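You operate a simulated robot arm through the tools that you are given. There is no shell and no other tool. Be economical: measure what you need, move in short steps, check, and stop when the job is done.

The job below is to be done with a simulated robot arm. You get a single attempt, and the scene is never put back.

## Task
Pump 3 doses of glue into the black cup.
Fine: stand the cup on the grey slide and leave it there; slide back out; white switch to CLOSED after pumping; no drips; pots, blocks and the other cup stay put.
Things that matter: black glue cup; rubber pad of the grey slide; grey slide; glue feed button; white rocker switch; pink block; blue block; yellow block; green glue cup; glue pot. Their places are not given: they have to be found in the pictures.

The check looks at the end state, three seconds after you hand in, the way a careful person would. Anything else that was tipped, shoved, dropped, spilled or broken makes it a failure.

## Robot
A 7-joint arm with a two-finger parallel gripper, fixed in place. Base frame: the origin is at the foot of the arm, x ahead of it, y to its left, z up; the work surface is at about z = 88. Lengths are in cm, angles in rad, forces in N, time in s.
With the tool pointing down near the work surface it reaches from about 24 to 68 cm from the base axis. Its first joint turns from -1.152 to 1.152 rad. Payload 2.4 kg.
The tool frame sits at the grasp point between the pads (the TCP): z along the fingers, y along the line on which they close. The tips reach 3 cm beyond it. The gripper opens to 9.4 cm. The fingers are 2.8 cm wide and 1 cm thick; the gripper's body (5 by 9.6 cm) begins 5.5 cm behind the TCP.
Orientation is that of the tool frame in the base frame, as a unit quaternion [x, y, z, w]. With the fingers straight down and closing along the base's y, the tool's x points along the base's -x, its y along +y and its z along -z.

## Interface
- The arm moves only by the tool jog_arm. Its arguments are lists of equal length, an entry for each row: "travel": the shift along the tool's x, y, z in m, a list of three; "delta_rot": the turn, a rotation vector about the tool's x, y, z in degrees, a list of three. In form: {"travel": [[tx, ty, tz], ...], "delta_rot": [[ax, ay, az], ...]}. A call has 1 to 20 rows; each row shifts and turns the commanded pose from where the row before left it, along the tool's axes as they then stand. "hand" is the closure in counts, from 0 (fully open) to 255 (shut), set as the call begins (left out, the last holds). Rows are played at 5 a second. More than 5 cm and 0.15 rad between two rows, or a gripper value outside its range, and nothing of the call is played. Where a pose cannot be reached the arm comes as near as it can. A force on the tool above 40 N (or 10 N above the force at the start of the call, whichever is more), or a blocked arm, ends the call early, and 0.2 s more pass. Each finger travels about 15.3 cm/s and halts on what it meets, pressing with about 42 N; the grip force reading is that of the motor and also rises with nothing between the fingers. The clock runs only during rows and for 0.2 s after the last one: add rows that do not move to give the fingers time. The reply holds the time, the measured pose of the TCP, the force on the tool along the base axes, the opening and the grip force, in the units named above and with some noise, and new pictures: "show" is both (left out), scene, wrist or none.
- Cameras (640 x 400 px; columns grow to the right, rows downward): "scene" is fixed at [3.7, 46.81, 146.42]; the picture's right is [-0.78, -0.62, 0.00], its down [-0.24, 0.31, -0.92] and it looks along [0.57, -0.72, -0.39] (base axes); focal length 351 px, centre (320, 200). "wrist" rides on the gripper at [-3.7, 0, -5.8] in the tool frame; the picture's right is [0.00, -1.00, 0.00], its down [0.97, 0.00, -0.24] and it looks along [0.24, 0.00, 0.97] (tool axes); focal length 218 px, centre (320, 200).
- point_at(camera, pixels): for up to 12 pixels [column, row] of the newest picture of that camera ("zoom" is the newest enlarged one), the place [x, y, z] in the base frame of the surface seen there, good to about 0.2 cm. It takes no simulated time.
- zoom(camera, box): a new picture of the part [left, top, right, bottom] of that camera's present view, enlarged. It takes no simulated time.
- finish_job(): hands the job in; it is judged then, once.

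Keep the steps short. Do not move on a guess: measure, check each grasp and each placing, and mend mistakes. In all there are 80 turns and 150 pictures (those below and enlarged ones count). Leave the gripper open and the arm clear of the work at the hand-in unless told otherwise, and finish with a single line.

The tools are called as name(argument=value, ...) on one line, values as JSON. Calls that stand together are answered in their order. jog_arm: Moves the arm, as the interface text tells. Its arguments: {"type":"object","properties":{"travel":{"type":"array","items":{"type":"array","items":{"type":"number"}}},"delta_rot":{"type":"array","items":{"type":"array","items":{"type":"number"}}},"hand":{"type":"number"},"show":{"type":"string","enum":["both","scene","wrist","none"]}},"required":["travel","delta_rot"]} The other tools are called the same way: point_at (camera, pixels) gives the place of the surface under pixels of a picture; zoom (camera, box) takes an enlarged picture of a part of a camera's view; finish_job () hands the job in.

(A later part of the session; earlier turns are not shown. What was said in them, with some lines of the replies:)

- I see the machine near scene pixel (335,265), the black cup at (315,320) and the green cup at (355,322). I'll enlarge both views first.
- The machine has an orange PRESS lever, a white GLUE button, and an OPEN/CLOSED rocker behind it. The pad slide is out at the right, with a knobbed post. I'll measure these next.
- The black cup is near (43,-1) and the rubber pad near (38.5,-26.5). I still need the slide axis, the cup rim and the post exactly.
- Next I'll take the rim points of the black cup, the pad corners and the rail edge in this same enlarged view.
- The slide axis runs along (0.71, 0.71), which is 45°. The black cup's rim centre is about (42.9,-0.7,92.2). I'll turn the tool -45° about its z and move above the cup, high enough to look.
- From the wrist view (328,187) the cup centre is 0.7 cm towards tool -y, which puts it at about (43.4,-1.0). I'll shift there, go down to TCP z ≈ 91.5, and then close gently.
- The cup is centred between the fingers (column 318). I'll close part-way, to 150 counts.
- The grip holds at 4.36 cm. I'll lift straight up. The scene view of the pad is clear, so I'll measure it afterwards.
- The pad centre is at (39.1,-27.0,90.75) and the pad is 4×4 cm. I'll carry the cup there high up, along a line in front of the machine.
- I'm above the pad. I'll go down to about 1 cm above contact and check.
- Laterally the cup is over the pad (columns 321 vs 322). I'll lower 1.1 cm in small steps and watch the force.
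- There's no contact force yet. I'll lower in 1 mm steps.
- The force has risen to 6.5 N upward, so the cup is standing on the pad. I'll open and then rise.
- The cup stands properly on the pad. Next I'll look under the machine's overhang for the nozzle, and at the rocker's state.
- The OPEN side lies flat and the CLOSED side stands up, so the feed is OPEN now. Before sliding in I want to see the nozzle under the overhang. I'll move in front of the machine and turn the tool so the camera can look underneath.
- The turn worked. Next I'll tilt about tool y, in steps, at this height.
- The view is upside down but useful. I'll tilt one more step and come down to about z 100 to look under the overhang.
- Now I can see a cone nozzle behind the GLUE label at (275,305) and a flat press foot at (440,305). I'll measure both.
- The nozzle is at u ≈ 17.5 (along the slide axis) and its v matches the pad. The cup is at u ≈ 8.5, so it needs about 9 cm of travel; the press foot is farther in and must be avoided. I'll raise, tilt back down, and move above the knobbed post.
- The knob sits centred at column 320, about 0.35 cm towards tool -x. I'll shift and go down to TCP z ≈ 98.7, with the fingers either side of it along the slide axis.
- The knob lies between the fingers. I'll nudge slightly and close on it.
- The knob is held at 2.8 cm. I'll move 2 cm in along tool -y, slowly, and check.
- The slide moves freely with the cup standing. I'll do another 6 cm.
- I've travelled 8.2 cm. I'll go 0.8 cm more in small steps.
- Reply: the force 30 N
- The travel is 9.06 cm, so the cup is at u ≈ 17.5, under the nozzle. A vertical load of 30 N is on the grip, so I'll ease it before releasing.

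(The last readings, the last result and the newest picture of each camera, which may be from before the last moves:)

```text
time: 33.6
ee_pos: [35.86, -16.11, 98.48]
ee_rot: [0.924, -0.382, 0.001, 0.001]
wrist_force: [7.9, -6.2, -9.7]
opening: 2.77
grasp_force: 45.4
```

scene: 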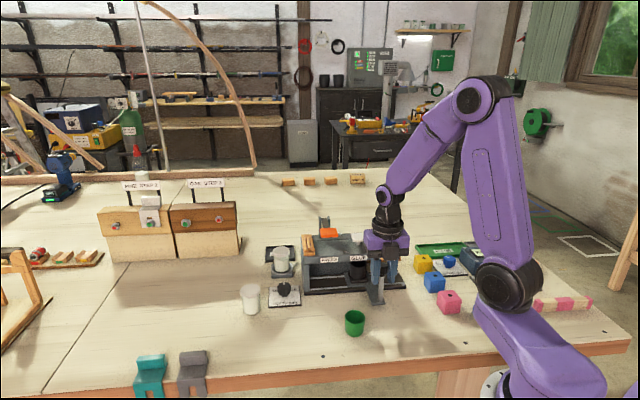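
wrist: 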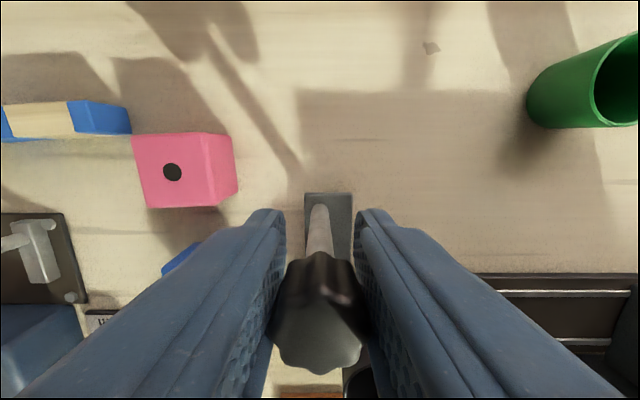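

The load is low now. I'll open the hand and check that the slide stays.

jog_arm(travel=[[0, 0, 0], [0, 0, 0], [0, 0, 0], [0, 0, 0]], delta_rot=[[0, 0, 0], [0, 0, 0], [0, 0, 0], [0, 0, 0]], hand=0, show="none")

jog_arm(travel=[[0, 0, -0.02], [0, 0, -0.04], [0, 0, -0.045], [0, 0, -0.03], [0, 0, 0]], delta_rot=[[0, 0, 0], [0, 0, 0], [0, 0, 0], [0, 0, 0], [0, 0, 0]])

zoom(camera="scene", box=[330, 225, 420, 310])

```text
time: 34.6
ee_pos: [35.82, -16.08, 98.65]
ee_rot: [0.925, -0.381, -0.001, 0.0]
wrist_force: [-0.1, -0.3, 1.1]
opening: 9.41
grasp_force: 0.2
```

```text
time: 35.8
ee_pos: [35.81, -16.11, 111.97]
ee_rot: [0.924, -0.381, -0.001, 0.0]
wrist_force: [0.1, 0.4, 0.1]
opening: 9.4
grasp_force: 0.2
```

scene: 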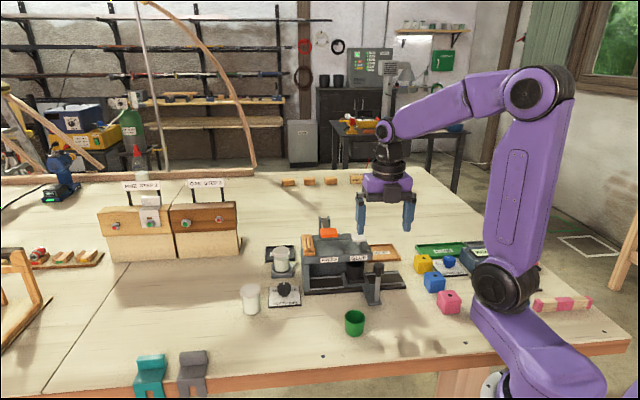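
wrist: 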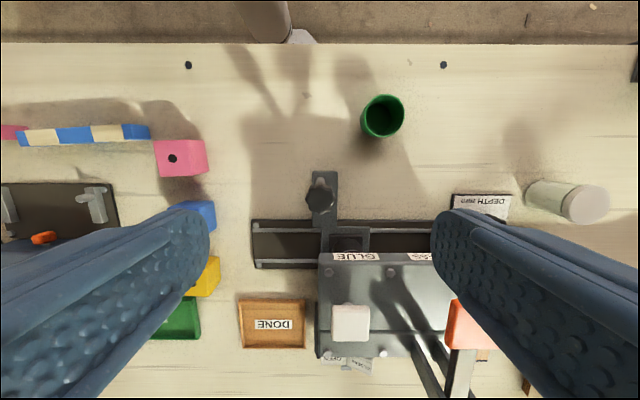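

```text
4.71 times, centred on (375, 268) of scene
```

zoom: 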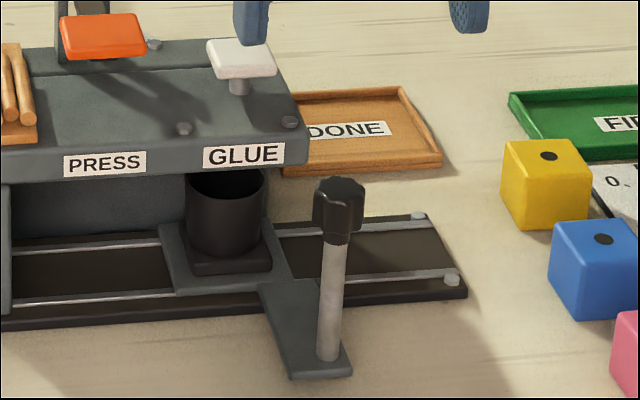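

The slide stayed. I'll check the cup's position from its wall points.

point_at(camera="zoom", pixels=[[192, 215], [258, 215], [226, 220], [196, 268], [268, 262], [337, 195]])

point_at(camera="wrist", pixels=[[350, 323], [335, 306], [368, 306], [334, 340], [367, 340], [341, 362], [365, 366]])

```text
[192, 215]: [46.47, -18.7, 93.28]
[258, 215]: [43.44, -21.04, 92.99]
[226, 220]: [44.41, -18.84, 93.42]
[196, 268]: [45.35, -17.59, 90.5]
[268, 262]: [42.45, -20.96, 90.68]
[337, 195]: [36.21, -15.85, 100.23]
```

```text
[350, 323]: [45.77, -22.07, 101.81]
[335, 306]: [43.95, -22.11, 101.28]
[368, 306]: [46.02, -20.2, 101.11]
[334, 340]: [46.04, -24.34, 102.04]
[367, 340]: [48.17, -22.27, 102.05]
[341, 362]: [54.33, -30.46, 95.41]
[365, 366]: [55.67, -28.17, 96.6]
```

The cup centre is about (45.4,-20.5), under the nozzle. Next I'll close the fingers and move above the GLUE button centre (46.05,-22.2,101.9).

jog_arm(travel=[[0, 0, 0], [0.0289, -0.0073, 0], [0.0289, -0.0073, 0], [0.0289, -0.0073, 0], [0.0289, -0.0073, 0], [0, 0, 0], [0, 0, 0]], delta_rot=[[0, 0, 0], [0, 0, 0], [0, 0, 0], [0, 0, 0], [0, 0, 0], [0, 0, 0], [0, 0, 0]], hand=255)

```text
time: 37.4
ee_pos: [45.95, -22.16, 111.83]
ee_rot: [0.925, -0.381, 0.0, 0.0]
wrist_force: [-1.0, -0.7, 0.0]
opening: 0.0
grasp_force: 33.0
```

scene: 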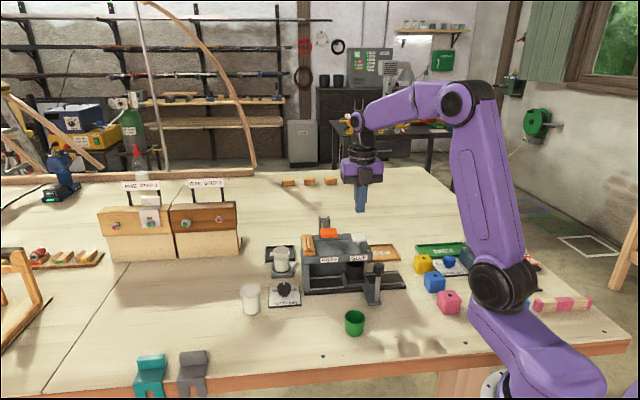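
wrist: 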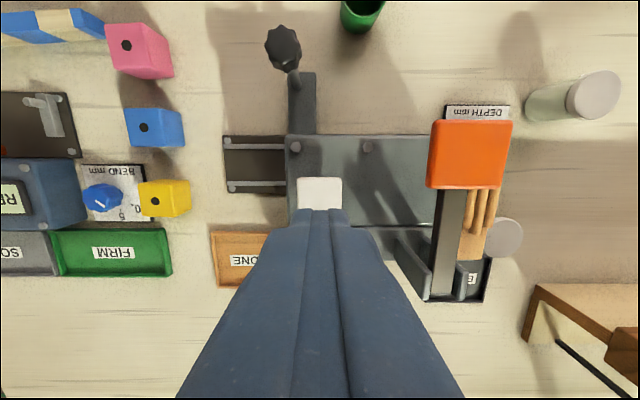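

I'm above the button with the tips at 108.8. I'll go down to about 0.5 cm above it.

jog_arm(travel=[[0, 0, 0.03], [0, 0, 0.025], [0, 0, 0.008], [0, 0, 0]], delta_rot=[[0, 0, 0], [0, 0, 0], [0, 0, 0], [0, 0, 0]], show="none")

zoom(camera="scene", box=[310, 200, 400, 290])

```text
time: 38.4
ee_pos: [46.02, -22.15, 105.6]
ee_rot: [0.925, -0.381, 0.0, 0.0]
wrist_force: [-0.6, 0.7, -0.4]
opening: 0.0
grasp_force: 33.1
```

```text
4.44 times, centred on (355, 245) of scene
```

zoom: 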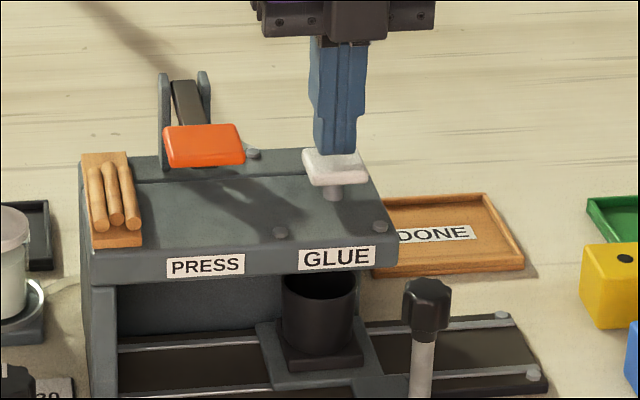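

The tips are above the button and the lever is clear. First press: 3 mm rows, watching the force.

jog_arm(travel=[[0, 0, 0.004], [0, 0, 0.003], [0, 0, 0.003], [0, 0, 0.002]], delta_rot=[[0, 0, 0], [0, 0, 0], [0, 0, 0], [0, 0, 0]], show="none")

zoom(camera="scene", box=[320, 220, 390, 290])

```text
time: 39.4
ee_pos: [46.02, -22.32, 104.44]
ee_rot: [0.925, -0.381, 0.0, 0.0]
wrist_force: [-0.2, 1.7, 1.2]
opening: 0.01
grasp_force: 33.1
```

```text
5.71 times, centred on (355, 255) of scene
```

zoom: 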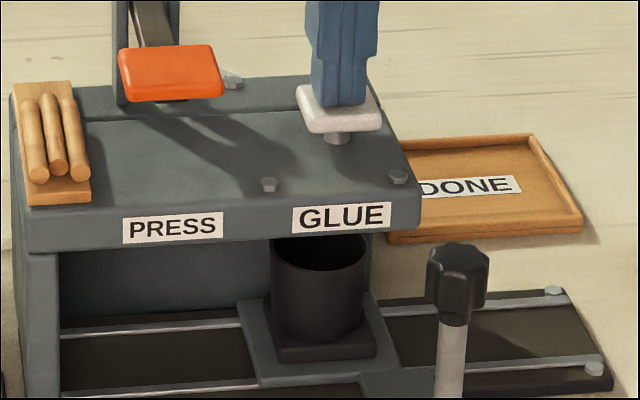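

The button is moving with light resistance. I'll continue down in 2 mm rows.

jog_arm(travel=[[0, 0, 0.002], [0, 0, 0.002], [0, 0, 0]], delta_rot=[[0, 0, 0], [0, 0, 0], [0, 0, 0]], show="none")

zoom(camera="scene", box=[320, 220, 390, 290])

```text
time: 40.2
ee_pos: [45.93, -22.21, 104.0]
ee_rot: [0.925, -0.381, 0.0, 0.0]
wrist_force: [1.3, -0.5, 1.4]
opening: 0.03
grasp_force: 33.1
```

```text
5.71 times, centred on (355, 255) of scene
```

zoom: 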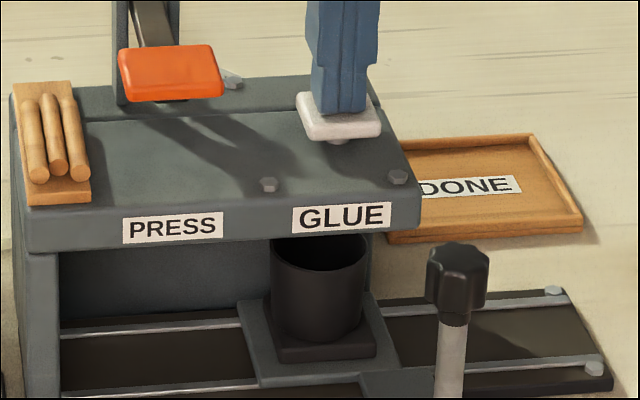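

jog_arm(travel=[[0, 0, 0.002], [0, 0, 0.002], [0, 0, 0.001], [0, 0, 0]], delta_rot=[[0, 0, 0], [0, 0, 0], [0, 0, 0], [0, 0, 0]], show="none")

zoom(camera="scene", box=[320, 220, 390, 290])

```text
time: 41.2
ee_pos: [45.99, -22.19, 103.71]
ee_rot: [0.924, -0.381, 0.001, -0.001]
wrist_force: [-2.7, -0.6, 10.7]
opening: 0.0
grasp_force: 32.6
```

```text
5.71 times, centred on (355, 255) of scene
```

zoom: 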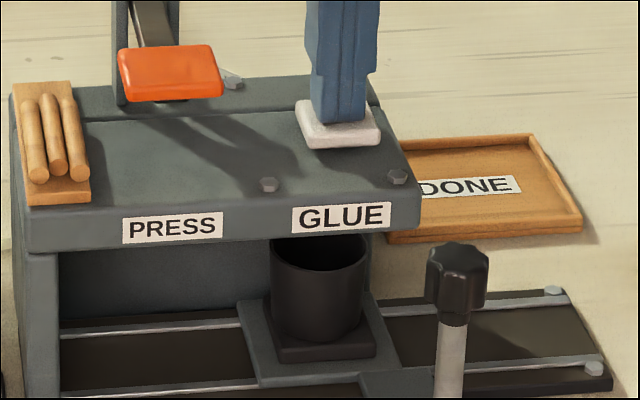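

The button has bottomed with the cap flush and 10.7 N: press 1. I'll release fully back to about 105.6 and check that it springs up.

jog_arm(travel=[[0, 0, -0.005], [0, 0, -0.008], [0, 0, -0.008], [0, 0, 0], [0, 0, 0], [0, 0, 0]], delta_rot=[[0, 0, 0], [0, 0, 0], [0, 0, 0], [0, 0, 0], [0, 0, 0], [0, 0, 0]], show="none")

zoom(camera="scene", box=[320, 220, 390, 290])

```text
time: 42.6
ee_pos: [46.08, -22.27, 105.52]
ee_rot: [0.925, -0.381, 0.0, 0.0]
wrist_force: [-0.1, 0.7, 0.4]
opening: 0.03
grasp_force: 32.8
```

```text
5.71 times, centred on (355, 255) of scene
```

zoom: 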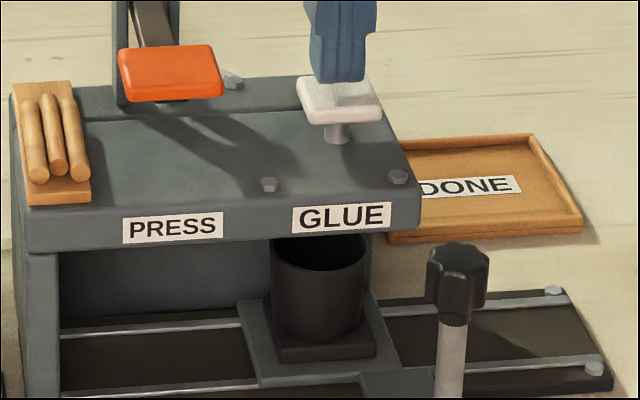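

The button sprang back up. Press 2 uses the same depth, and I'll check the bottom before releasing.

jog_arm(travel=[[0, 0, 0.006], [0, 0, 0.004], [0, 0, 0.004], [0, 0, 0.004], [0, 0, 0.003], [0, 0, 0]], delta_rot=[[0, 0, 0], [0, 0, 0], [0, 0, 0], [0, 0, 0], [0, 0, 0], [0, 0, 0]], show="none")

zoom(camera="scene", box=[320, 220, 390, 290])

```text
time: 44.0
ee_pos: [46.04, -22.16, 103.71]
ee_rot: [0.925, -0.381, 0.001, 0.0]
wrist_force: [-0.9, -0.1, 7.8]
opening: 0.0
grasp_force: 33.1
```

```text
5.71 times, centred on (355, 255) of scene
```

zoom: 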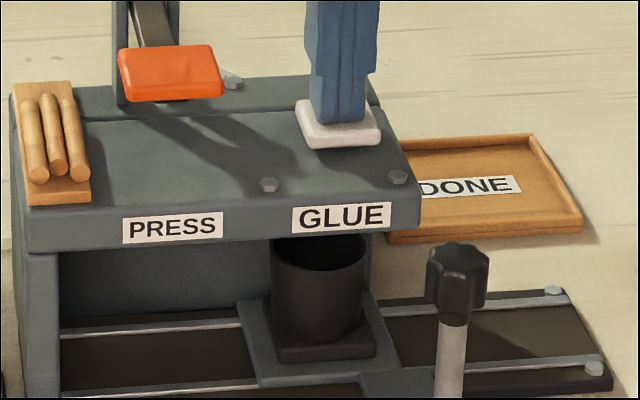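

Press 2 has bottomed too. I'll release.

jog_arm(travel=[[0, 0, -0.005], [0, 0, -0.008], [0, 0, -0.008], [0, 0, 0], [0, 0, 0], [0, 0, 0]], delta_rot=[[0, 0, 0], [0, 0, 0], [0, 0, 0], [0, 0, 0], [0, 0, 0], [0, 0, 0]], show="none")

zoom(camera="scene", box=[320, 220, 390, 290])

```text
time: 45.4
ee_pos: [46.15, -22.42, 105.55]
ee_rot: [0.925, -0.381, 0.0, 0.0]
wrist_force: [0.2, -0.2, 0.0]
opening: 0.0
grasp_force: 33.2
```

```text
5.71 times, centred on (355, 255) of scene
```

zoom: 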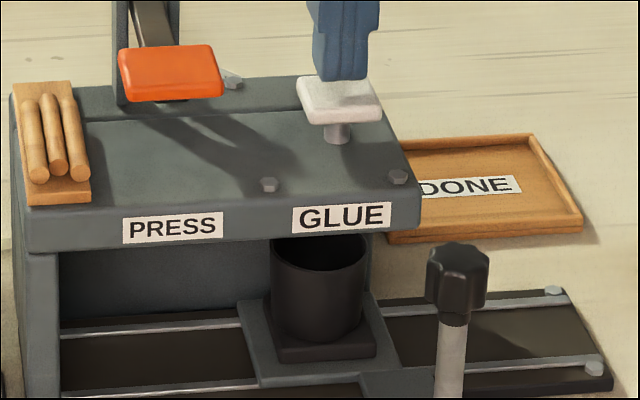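

The button is up again. Now press 3.

jog_arm(travel=[[0, 0, 0.006], [0, 0, 0.004], [0, 0, 0.004], [0, 0, 0.004], [0, 0, 0.003], [0, 0, 0]], delta_rot=[[0, 0, 0], [0, 0, 0], [0, 0, 0], [0, 0, 0], [0, 0, 0], [0, 0, 0]], show="none")

zoom(camera="scene", box=[320, 220, 390, 290])

```text
time: 46.8
ee_pos: [46.0, -22.32, 103.64]
ee_rot: [0.924, -0.382, 0.001, 0.0]
wrist_force: [-3.1, -2.8, 9.6]
opening: 0.0
grasp_force: 33.2
```

```text
5.71 times, centred on (355, 255) of scene
```

zoom: 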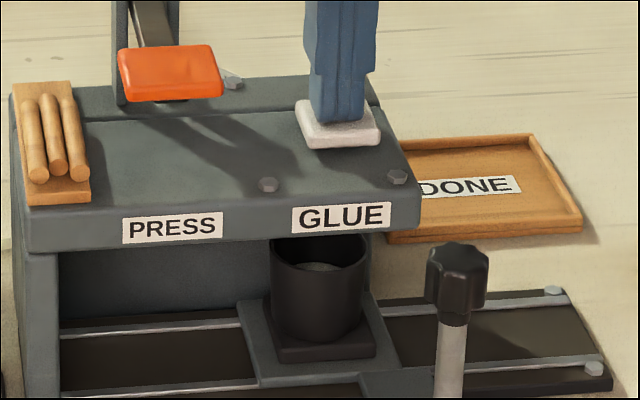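

Glue is now visible in the cup. I'll release, rise, and move toward the rocker to look at it.

jog_arm(travel=[[0, 0, -0.005], [0, 0, -0.015], [0, 0, -0.04], [0, 0, -0.045], [0.03, 0.008, 0], [0.03, 0.008, 0], [0, 0, 0]], delta_rot=[[0, 0, 0], [0, 0, 0], [0, 0, 0], [0, 0, 0], [0, 0, 0], [0, 0, 0], [0, 0, 0]])

zoom(camera="wrist", box=[260, 120, 460, 245])

zoom(camera="scene", box=[320, 220, 390, 290])

```text
time: 48.4
ee_pos: [48.87, -27.68, 114.1]
ee_rot: [0.925, -0.381, 0.0, 0.0]
wrist_force: [0.1, 0.0, -0.1]
opening: 0.01
grasp_force: 33.0
```

scene: 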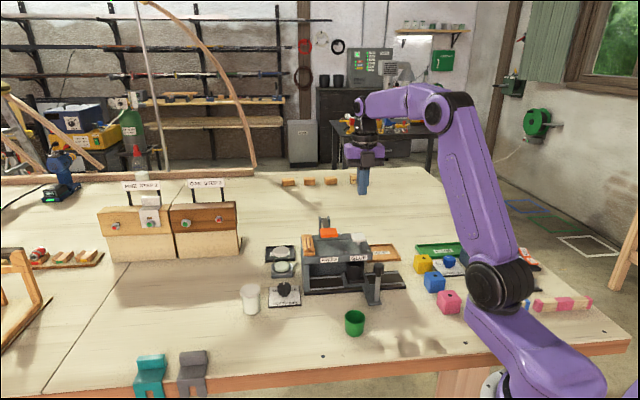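
wrist: 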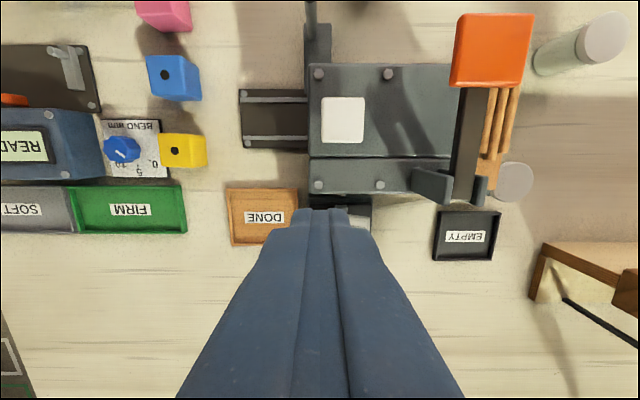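

```text
3.20 times, centred on (360, 182) of wrist
```

zoom: 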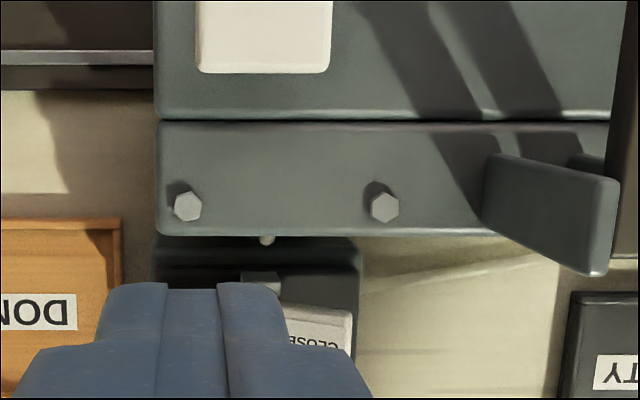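

```text
5.71 times, centred on (355, 255) of scene
```

zoom: 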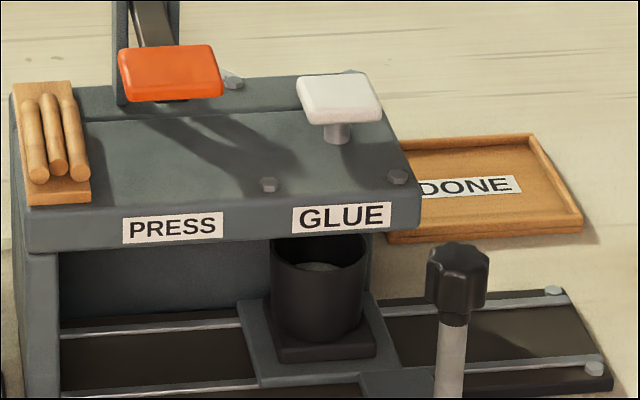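

The CLOSED half is at about (56.2,-28.0,96.7). I'll check where the lever brackets are, to keep the hand clear of them.

point_at(camera="zoom", pixels=[[490, 165], [492, 220], [597, 185], [597, 265], [540, 200], [330, 325], [345, 315], [260, 276], [385, 205], [300, 233]])

point_at(camera="wrist", pixels=[[440, 200], [412, 180], [480, 180], [465, 195], [487, 50]])

```text
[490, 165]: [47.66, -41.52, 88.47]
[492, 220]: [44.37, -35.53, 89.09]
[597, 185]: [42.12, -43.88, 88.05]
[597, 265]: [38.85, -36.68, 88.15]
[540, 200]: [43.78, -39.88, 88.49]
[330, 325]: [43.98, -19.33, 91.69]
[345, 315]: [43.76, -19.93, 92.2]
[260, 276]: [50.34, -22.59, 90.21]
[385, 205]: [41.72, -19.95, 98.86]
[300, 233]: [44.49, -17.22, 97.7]
```

```text
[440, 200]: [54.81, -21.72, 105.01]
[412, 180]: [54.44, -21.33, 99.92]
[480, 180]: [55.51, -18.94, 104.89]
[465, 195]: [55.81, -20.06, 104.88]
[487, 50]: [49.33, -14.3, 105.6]
```

The brackets end at v ≈ 55 and z 105, so the hand clears them at v 59.6. I'll move above the CLOSED half's outer part.

jog_arm(travel=[[0.0275, -0.026, 0], [0.0275, -0.026, 0], [0, 0, 0.04], [0, 0, 0.04], [0, 0, 0]], delta_rot=[[0, 0, 0], [0, 0, 0], [0, 0, 0], [0, 0, 0], [0, 0, 0]])

zoom(camera="scene", box=[310, 200, 390, 260])

zoom(camera="wrist", box=[240, 130, 400, 230])

```text
time: 49.6
ee_pos: [56.51, -28.05, 106.16]
ee_rot: [0.924, -0.381, 0.0, -0.001]
wrist_force: [-0.1, 1.0, 0.3]
opening: 0.01
grasp_force: 32.5
```

scene: 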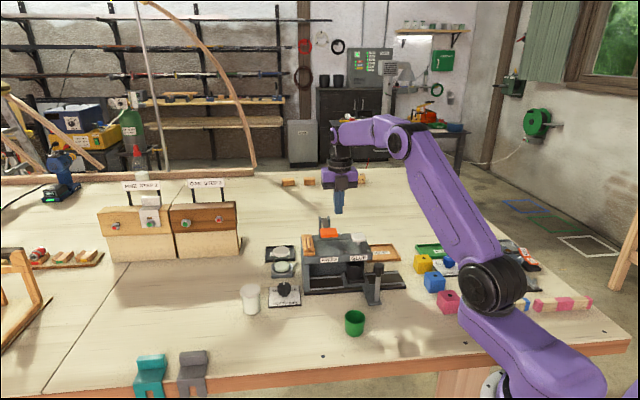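
wrist: 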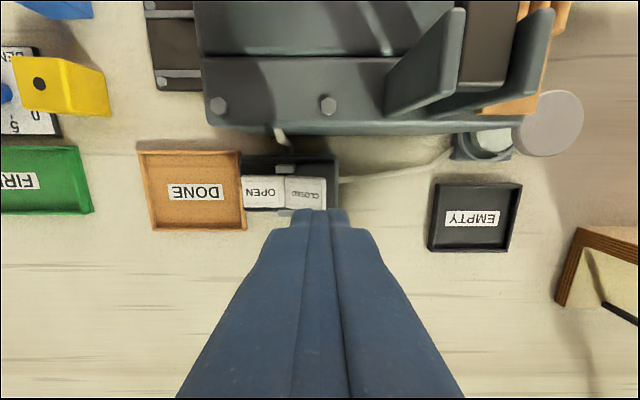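

```text
6.67 times, centred on (350, 230) of scene
```

zoom: 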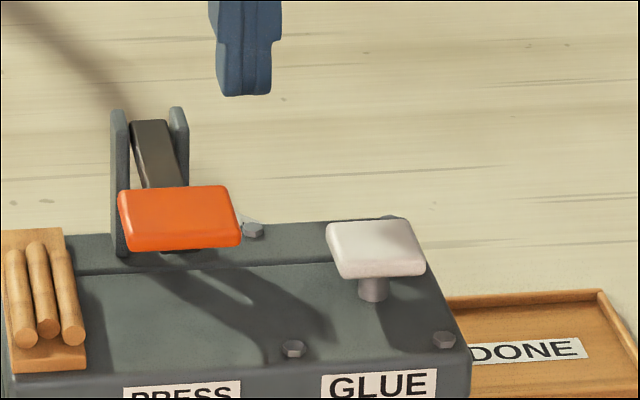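

```text
4.00 times, centred on (320, 180) of wrist
```

zoom: 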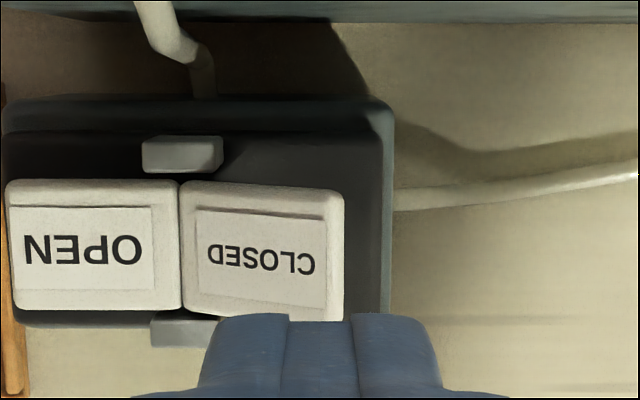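

The CLOSED half spans columns 285–326 and its centre is about 1 cm to the left of the tool. I'll shift 0.4 cm back along both axes and go down to just above it.

jog_arm(travel=[[-0.004, 0.004, 0], [0, 0, 0.03], [0, 0, 0.025], [0, 0, 0]], delta_rot=[[0, 0, 0], [0, 0, 0], [0, 0, 0], [0, 0, 0]], show="wrist")

```text
time: 50.6
ee_pos: [56.13, -27.71, 100.5]
ee_rot: [0.924, -0.382, 0.0, 0.0]
wrist_force: [-0.3, 0.0, 0.3]
opening: 0.0
grasp_force: 33.1
```

wrist: 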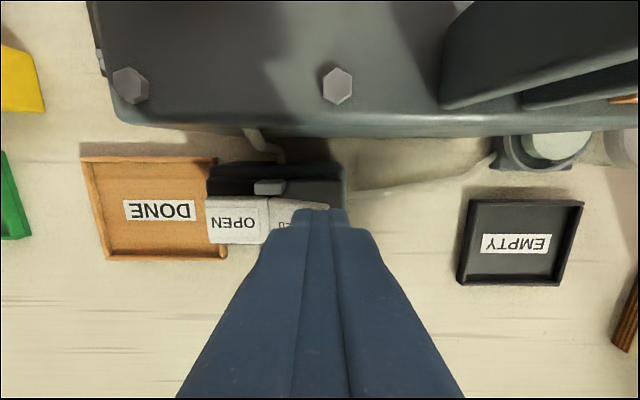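

The tip covers the outer part of CLOSED. I'll shift 0.3 cm more inward and press down in small rows, watching the force.

jog_arm(travel=[[0, 0.003, 0], [0, 0, 0.005], [0, 0, 0.004], [0, 0, 0.003], [0, 0, 0.003], [0, 0, 0.003], [0, 0, 0]], delta_rot=[[0, 0, 0], [0, 0, 0], [0, 0, 0], [0, 0, 0], [0, 0, 0], [0, 0, 0], [0, 0, 0]], show="wrist")

zoom(camera="wrist", box=[160, 130, 360, 255])

```text
time: 52.2
ee_pos: [55.95, -27.91, 98.81]
ee_rot: [0.925, -0.381, 0.0, 0.0]
wrist_force: [0.3, 0.4, 0.0]
opening: 0.02
grasp_force: 32.9
```

wrist: 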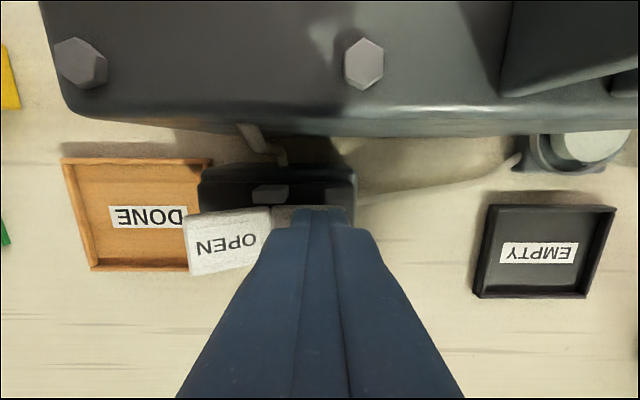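

```text
3.20 times, centred on (260, 192) of wrist
```

zoom: 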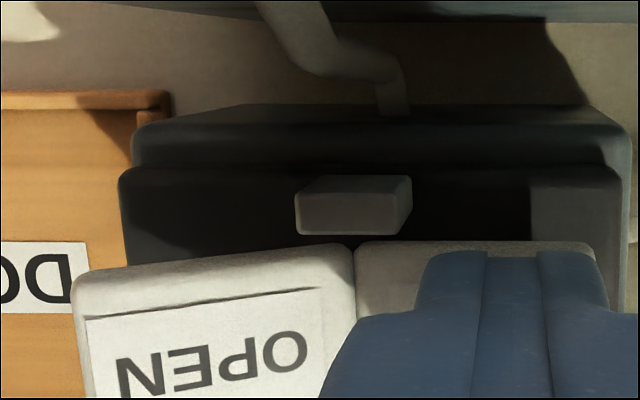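

The rocker has flipped: the OPEN half is up now. I'll push 3 mm more to be sure, then rise and inspect.

jog_arm(travel=[[0, 0, 0.002], [0, 0, 0.002], [0, 0, 0], [0, 0, -0.01], [0, 0, -0.04], [0, 0, -0.045], [0, 0, -0.04], [-0.03, 0.03, 0], [-0.03, 0.03, 0], [0, 0, 0]], delta_rot=[[0, 0, 0], [0, 0, 0], [0, 0, 0], [0, 0, 0], [0, 0, 0], [0, 0, 0], [0, 0, 0], [0, 0, 0], [0, 0, 0], [0, 0, 0]])

zoom(camera="wrist", box=[280, 130, 440, 230])

zoom(camera="scene", box=[290, 220, 410, 310])

```text
time: 54.4
ee_pos: [47.42, -27.47, 111.89]
ee_rot: [0.924, -0.381, 0.001, 0.0]
wrist_force: [0.3, -0.1, 0.2]
opening: 0.0
grasp_force: 32.6
```

scene: 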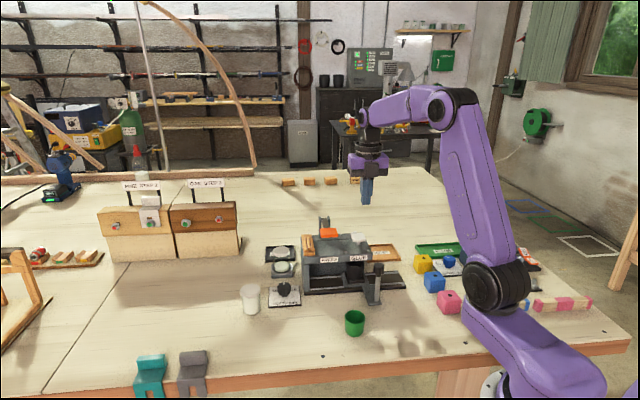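
wrist: 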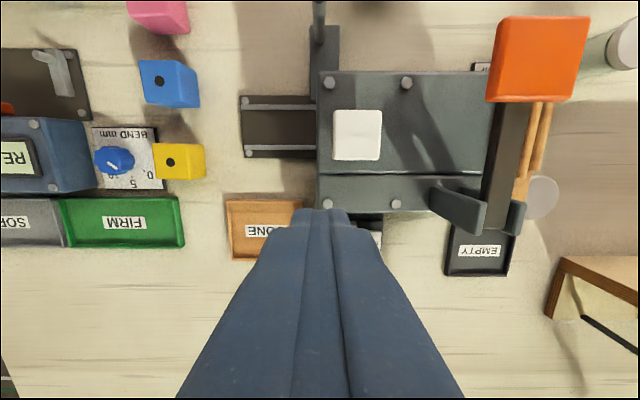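

```text
4.00 times, centred on (360, 180) of wrist
```

zoom: 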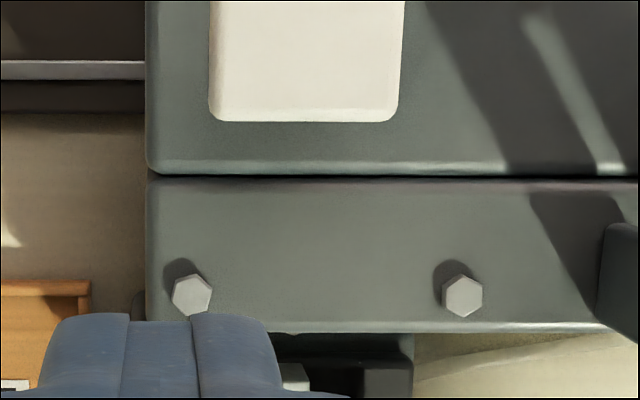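

```text
4.44 times, centred on (350, 265) of scene
```

zoom: 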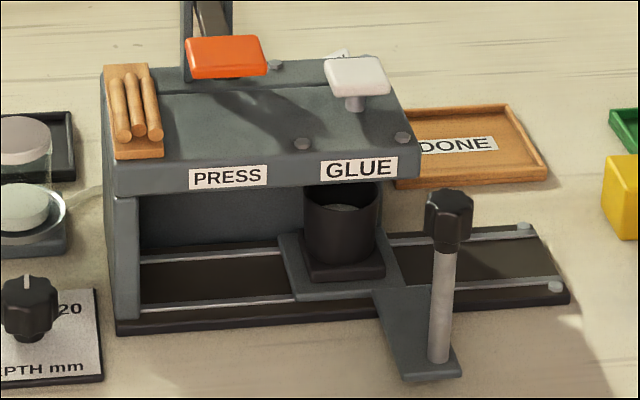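

The rocker's OPEN end now peeks up behind the machine, and the glue level in the pot has dropped. I'll go back above the knobbed post, open the hand, and look.

jog_arm(travel=[[-0.0405, 0, 0], [-0.0405, 0, 0], [-0.0405, 0, 0], [-0.0405, 0.0013, 0], [0, 0, 0], [0, 0, 0], [0, 0, 0]], delta_rot=[[0, 0, 0], [0, 0, 0], [0, 0, 0], [0, 0, 0], [0, 0, 0], [0, 0, 0], [0, 0, 0]], hand=0, show="wrist")

zoom(camera="wrist", box=[260, 160, 440, 390])

```text
time: 56.0
ee_pos: [35.56, -16.6, 111.84]
ee_rot: [0.925, -0.381, 0.0, 0.0]
wrist_force: [-1.0, 0.0, -1.4]
opening: 9.41
grasp_force: 0.1
```

wrist: 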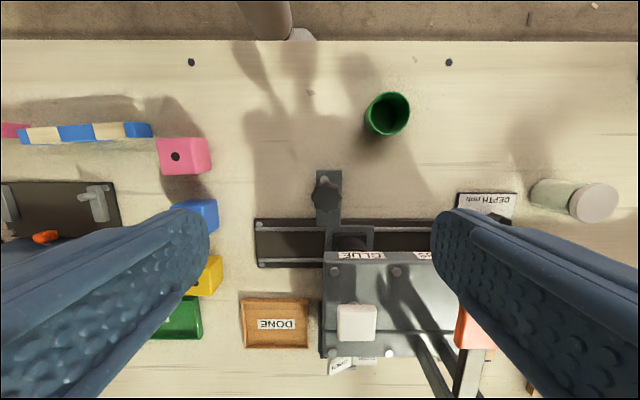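

```text
1.74 times, centred on (350, 275) of wrist
```

zoom: 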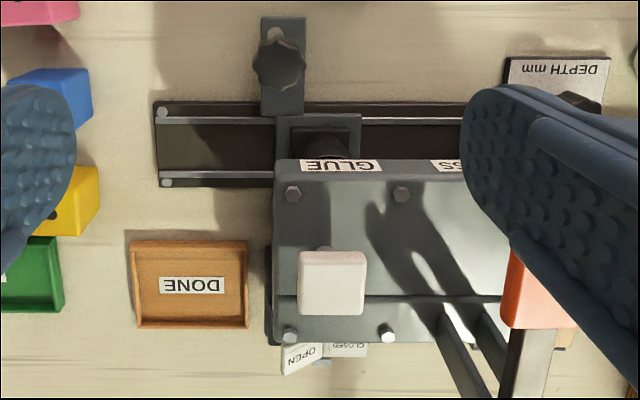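

The switch now shows CLOSED flat and OPEN raised. The knob is 0.5 cm off towards tool -y (column 327). I'll shift, descend to 98.5 and grip.

jog_arm(travel=[[0, -0.005, 0], [0, 0, 0.04], [0, 0, 0.04], [0, 0, 0.035], [0, 0, 0.018], [0, 0, 0]], delta_rot=[[0, 0, 0], [0, 0, 0], [0, 0, 0], [0, 0, 0], [0, 0, 0], [0, 0, 0]], show="wrist")

```text
time: 57.4
ee_pos: [36.51, -16.49, 98.27]
ee_rot: [0.924, -0.382, 0.001, 0.0]
wrist_force: [-0.4, -0.2, 1.1]
opening: 9.4
grasp_force: 0.1
```

wrist: 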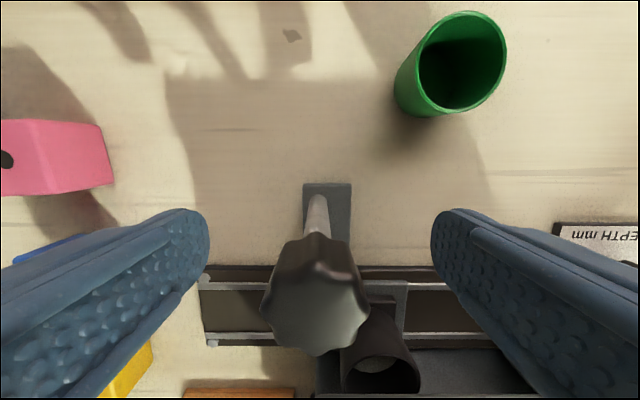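

The knob is between the fingers and the glue is visible in the cup. I'll nudge 0.5 cm in -x and close.

jog_arm(travel=[[-0.005, 0.001, 0], [0, 0, 0], [0, 0, 0], [0, 0, 0], [0, 0, 0]], delta_rot=[[0, 0, 0], [0, 0, 0], [0, 0, 0], [0, 0, 0], [0, 0, 0]], hand=220, show="none")

jog_arm(travel=[[0, 0.003, 0], [0, 0.005, 0], [0, 0.006, 0], [0, 0.006, 0], [0, 0.006, 0], [0, 0.006, 0], [0, 0.004, 0], [0, 0, 0]], delta_rot=[[0, 0, 0], [0, 0, 0], [0, 0, 0], [0, 0, 0], [0, 0, 0], [0, 0, 0], [0, 0, 0], [0, 0, 0]], show="scene")

```text
time: 58.6
ee_pos: [36.25, -16.4, 98.59]
ee_rot: [0.924, -0.382, 0.003, -0.001]
wrist_force: [16.2, -16.0, -4.3]
opening: 2.5
grasp_force: 45.5
```

```text
time: 59.4
ee_pos: [35.32, -17.26, 98.59]
ee_rot: [0.924, -0.382, 0.006, 0.0]
wrist_force: [3.9, -5.3, -14.3]
opening: 2.48
grasp_force: 44.8
stopped in row 4: the force on the tool passed its limit (the readings are from after the stop); the commanded pose is now the measured one
```

scene: 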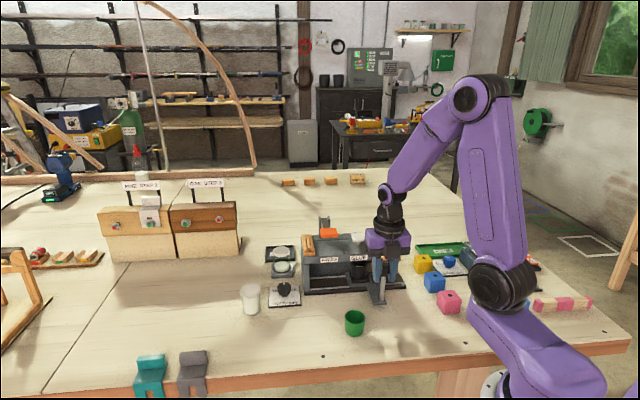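

The move stopped early on a force peak after about 1.3 cm. I'll look closely before going on.

zoom(camera="scene", box=[310, 232, 430, 312])

```text
5.00 times, centred on (370, 272) of scene
```

zoom: 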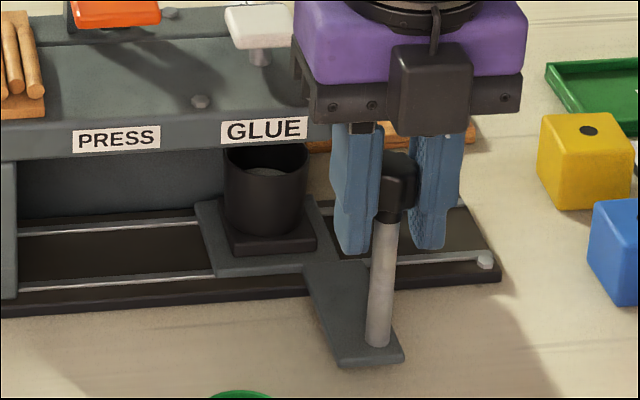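

The slide follows and the cup stands. I'll continue out, more slowly.

jog_arm(travel=[[0, 0, 0], [0, 0.002, 0], [0, 0.003, 0], [0, 0.003, 0], [0, 0.003, 0], [0, 0.003, 0], [0, 0.003, 0], [0, 0.003, 0], [0, 0.003, 0], [0, 0.003, 0], [0, 0.003, 0], [0, 0.002, 0], [0, 0, 0]], delta_rot=[[0, 0, 0], [0, 0, 0], [0, 0, 0], [0, 0, 0], [0, 0, 0], [0, 0, 0], [0, 0, 0], [0, 0, 0], [0, 0, 0], [0, 0, 0], [0, 0, 0], [0, 0, 0], [0, 0, 0]], show="none")

zoom(camera="scene", box=[310, 232, 430, 312])

```text
time: 62.2
ee_pos: [33.17, -19.44, 98.56]
ee_rot: [0.924, -0.382, 0.007, 0.0]
wrist_force: [10.7, -9.6, 2.1]
opening: 2.47
grasp_force: 45.1
```

```text
5.00 times, centred on (370, 272) of scene
```

zoom: 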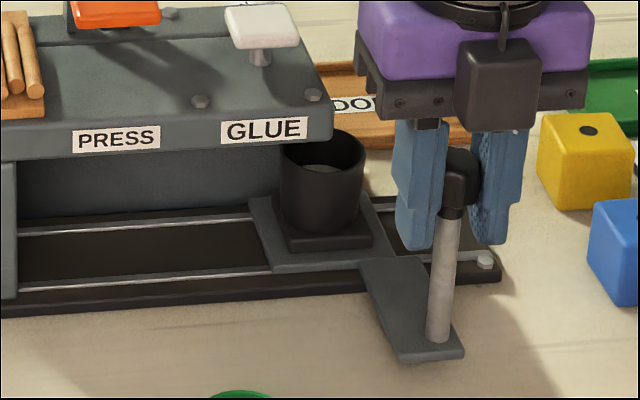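

jog_arm(travel=[[0, 0.002, 0], [0, 0.003, 0], [0, 0.003, 0], [0, 0.003, 0], [0, 0.003, 0], [0, 0.003, 0], [0, 0.003, 0], [0, 0.003, 0], [0, 0.003, 0], [0, 0.003, 0], [0, 0.003, 0], [0, 0.003, 0], [0, 0.003, 0], [0, 0.003, 0], [0, 0.002, 0], [0, 0, 0]], delta_rot=[[0, 0, 0], [0, 0, 0], [0, 0, 0], [0, 0, 0], [0, 0, 0], [0, 0, 0], [0, 0, 0], [0, 0, 0], [0, 0, 0], [0, 0, 0], [0, 0, 0], [0, 0, 0], [0, 0, 0], [0, 0, 0], [0, 0, 0], [0, 0, 0]], show="none")

zoom(camera="scene", box=[340, 232, 460, 312])

```text
time: 65.6
ee_pos: [30.11, -22.49, 98.61]
ee_rot: [0.924, -0.381, 0.007, 0.0]
wrist_force: [6.3, -7.6, 21.0]
opening: 2.46
grasp_force: 45.0
```

```text
5.00 times, centred on (400, 272) of scene
```

zoom: 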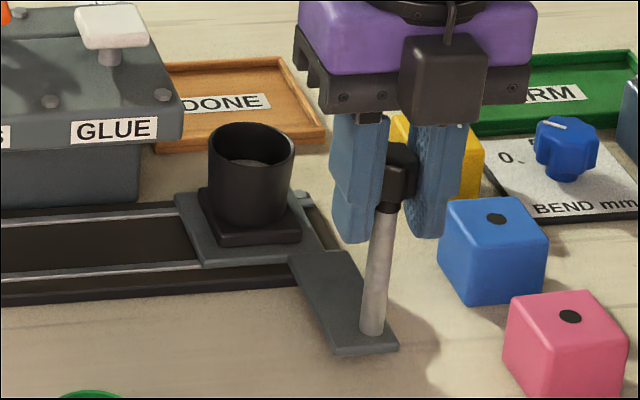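

About 0.4 cm of travel remains. I'll creep on towards the stop.

jog_arm(travel=[[0, 0.002, 0], [0, 0.002, 0], [0, 0.001, 0], [0, 0, 0]], delta_rot=[[0, 0, 0], [0, 0, 0], [0, 0, 0], [0, 0, 0]], show="none")

zoom(camera="scene", box=[360, 252, 424, 308])

point_at(camera="zoom", pixels=[[186, 140], [222, 228], [411, 350], [495, 345], [248, 189], [357, 182]])

```text
time: 66.6
ee_pos: [29.84, -22.78, 98.58]
ee_rot: [0.925, -0.381, 0.007, 0.0]
wrist_force: [10.9, 5.2, 22.7]
opening: 2.45
grasp_force: 45.6
```

```text
7.14 times, centred on (392, 280) of scene
```

zoom: 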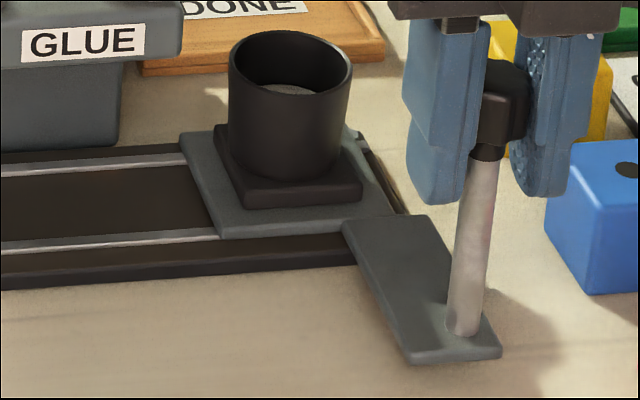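

```text
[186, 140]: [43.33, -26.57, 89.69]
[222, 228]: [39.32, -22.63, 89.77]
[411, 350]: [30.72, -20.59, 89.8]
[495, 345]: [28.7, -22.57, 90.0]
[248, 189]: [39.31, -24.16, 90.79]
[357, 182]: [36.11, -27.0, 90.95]
```

The slide is back at exactly its starting place, against the stop. I'll open and rise clear.

jog_arm(travel=[[0, 0, 0], [0, 0, 0], [0, 0, 0], [0, 0, 0]], delta_rot=[[0, 0, 0], [0, 0, 0], [0, 0, 0], [0, 0, 0]], hand=0, show="wrist")

jog_arm(travel=[[0, 0, -0.02], [0, 0, -0.04], [0, 0, -0.045], [0, 0, -0.045], [0, 0, -0.04], [0, 0, 0], [0, 0, 0], [0, 0, 0], [0, 0, 0], [0, 0, 0]], delta_rot=[[0, 0, 0], [0, 0, 0], [0, 0, 0], [0, 0, 0], [0, 0, 0], [0, 0, 0], [0, 0, 0], [0, 0, 0], [0, 0, 0], [0, 0, 0]])

zoom(camera="scene", box=[230, 205, 470, 355])

zoom(camera="wrist", box=[200, 150, 480, 390])

```text
time: 67.6
ee_pos: [29.75, -22.76, 98.47]
ee_rot: [0.924, -0.382, 0.006, -0.001]
wrist_force: [0.7, 0.0, -0.7]
opening: 9.39
grasp_force: 0.1
```

wrist: 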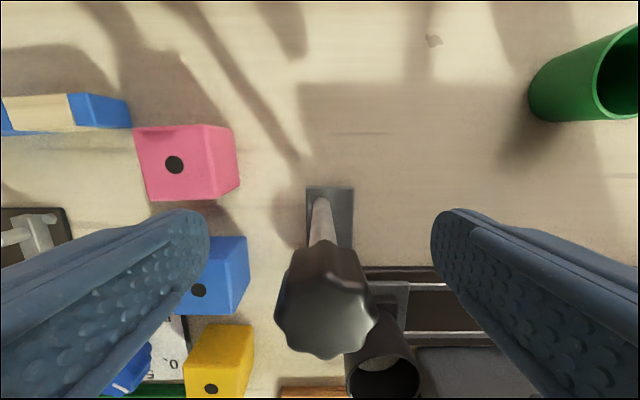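

```text
time: 69.8
ee_pos: [29.29, -22.82, 117.74]
ee_rot: [0.924, -0.382, 0.006, -0.001]
wrist_force: [0.5, -0.2, -0.4]
opening: 9.42
grasp_force: 0.0
```

scene: 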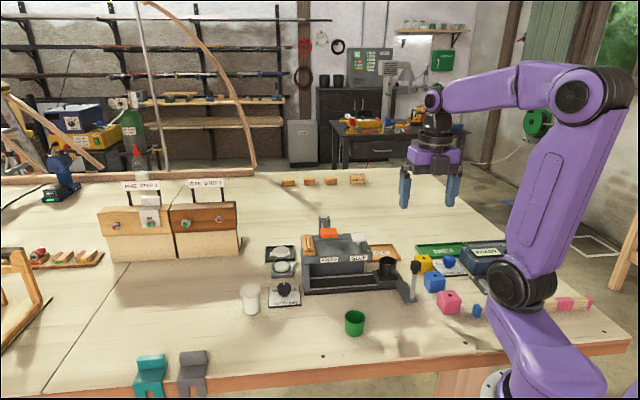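
wrist: 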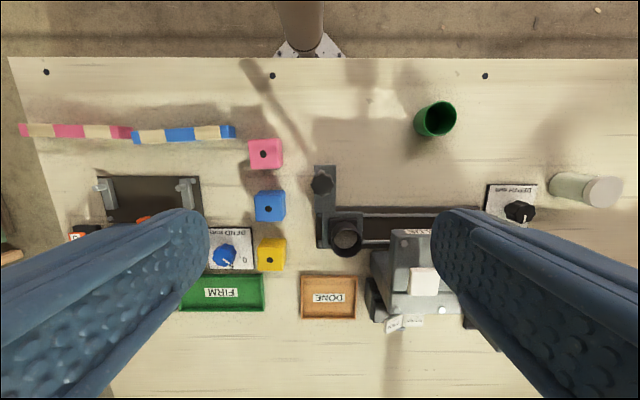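

```text
2.67 times, centred on (350, 280) of scene
```

zoom: 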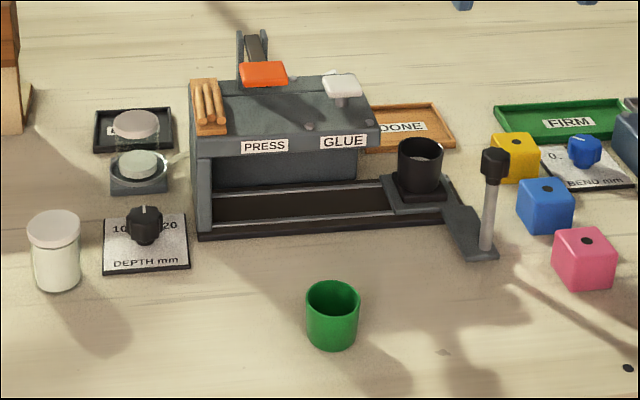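

```text
1.67 times, centred on (340, 270) of wrist
```

zoom: 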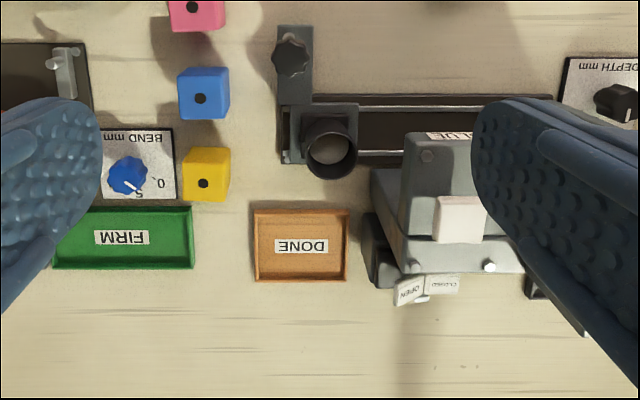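

Everything looks in place. The pot level has dropped a lot, so I'll check the pot and the cup content before handing in.

zoom(camera="scene", box=[260, 235, 310, 285])

zoom(camera="scene", box=[365, 245, 415, 295])

point_at(camera="wrist", pixels=[[343, 239], [338, 242], [435, 118], [347, 222]])

point_at(camera="scene", pixels=[[282, 252], [282, 268], [355, 316], [434, 282], [250, 292]])

```text
8.00 times, centred on (285, 260) of scene
```

zoom: 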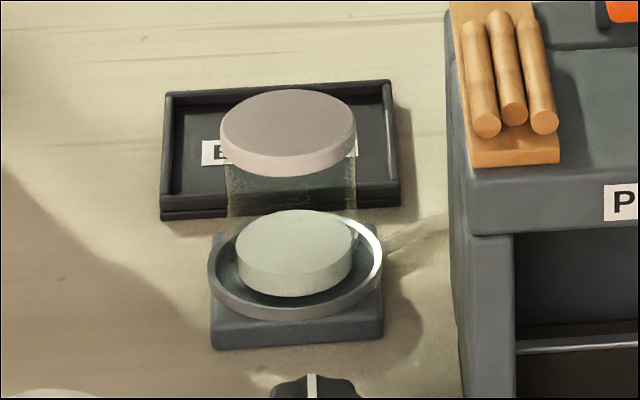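

```text
8.00 times, centred on (390, 270) of scene
```

zoom: 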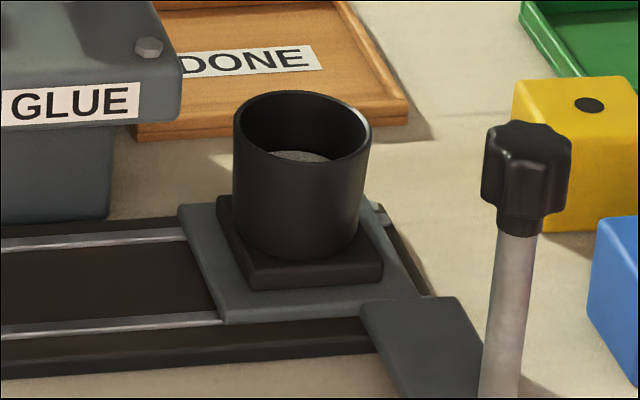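

```text
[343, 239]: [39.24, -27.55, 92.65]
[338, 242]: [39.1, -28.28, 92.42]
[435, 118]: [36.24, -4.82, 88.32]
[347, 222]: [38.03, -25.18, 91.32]
```

```text
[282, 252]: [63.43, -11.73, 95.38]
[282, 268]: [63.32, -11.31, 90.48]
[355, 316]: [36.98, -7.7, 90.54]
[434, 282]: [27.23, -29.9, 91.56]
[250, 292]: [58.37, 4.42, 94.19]
```

The pot still holds glue and the cup is about 1.6 cm full after three full presses. The switch is CLOSED, the slide is out, nothing has dripped and nothing else moved. The gripper is open and clear, so I'm handing in.

finish_job()

```text
The job is handed in.
```

The black cup got three doses of glue and stands on the grey slide, which is back out; the white switch is at CLOSED, there are no drips, and nothing else moved.
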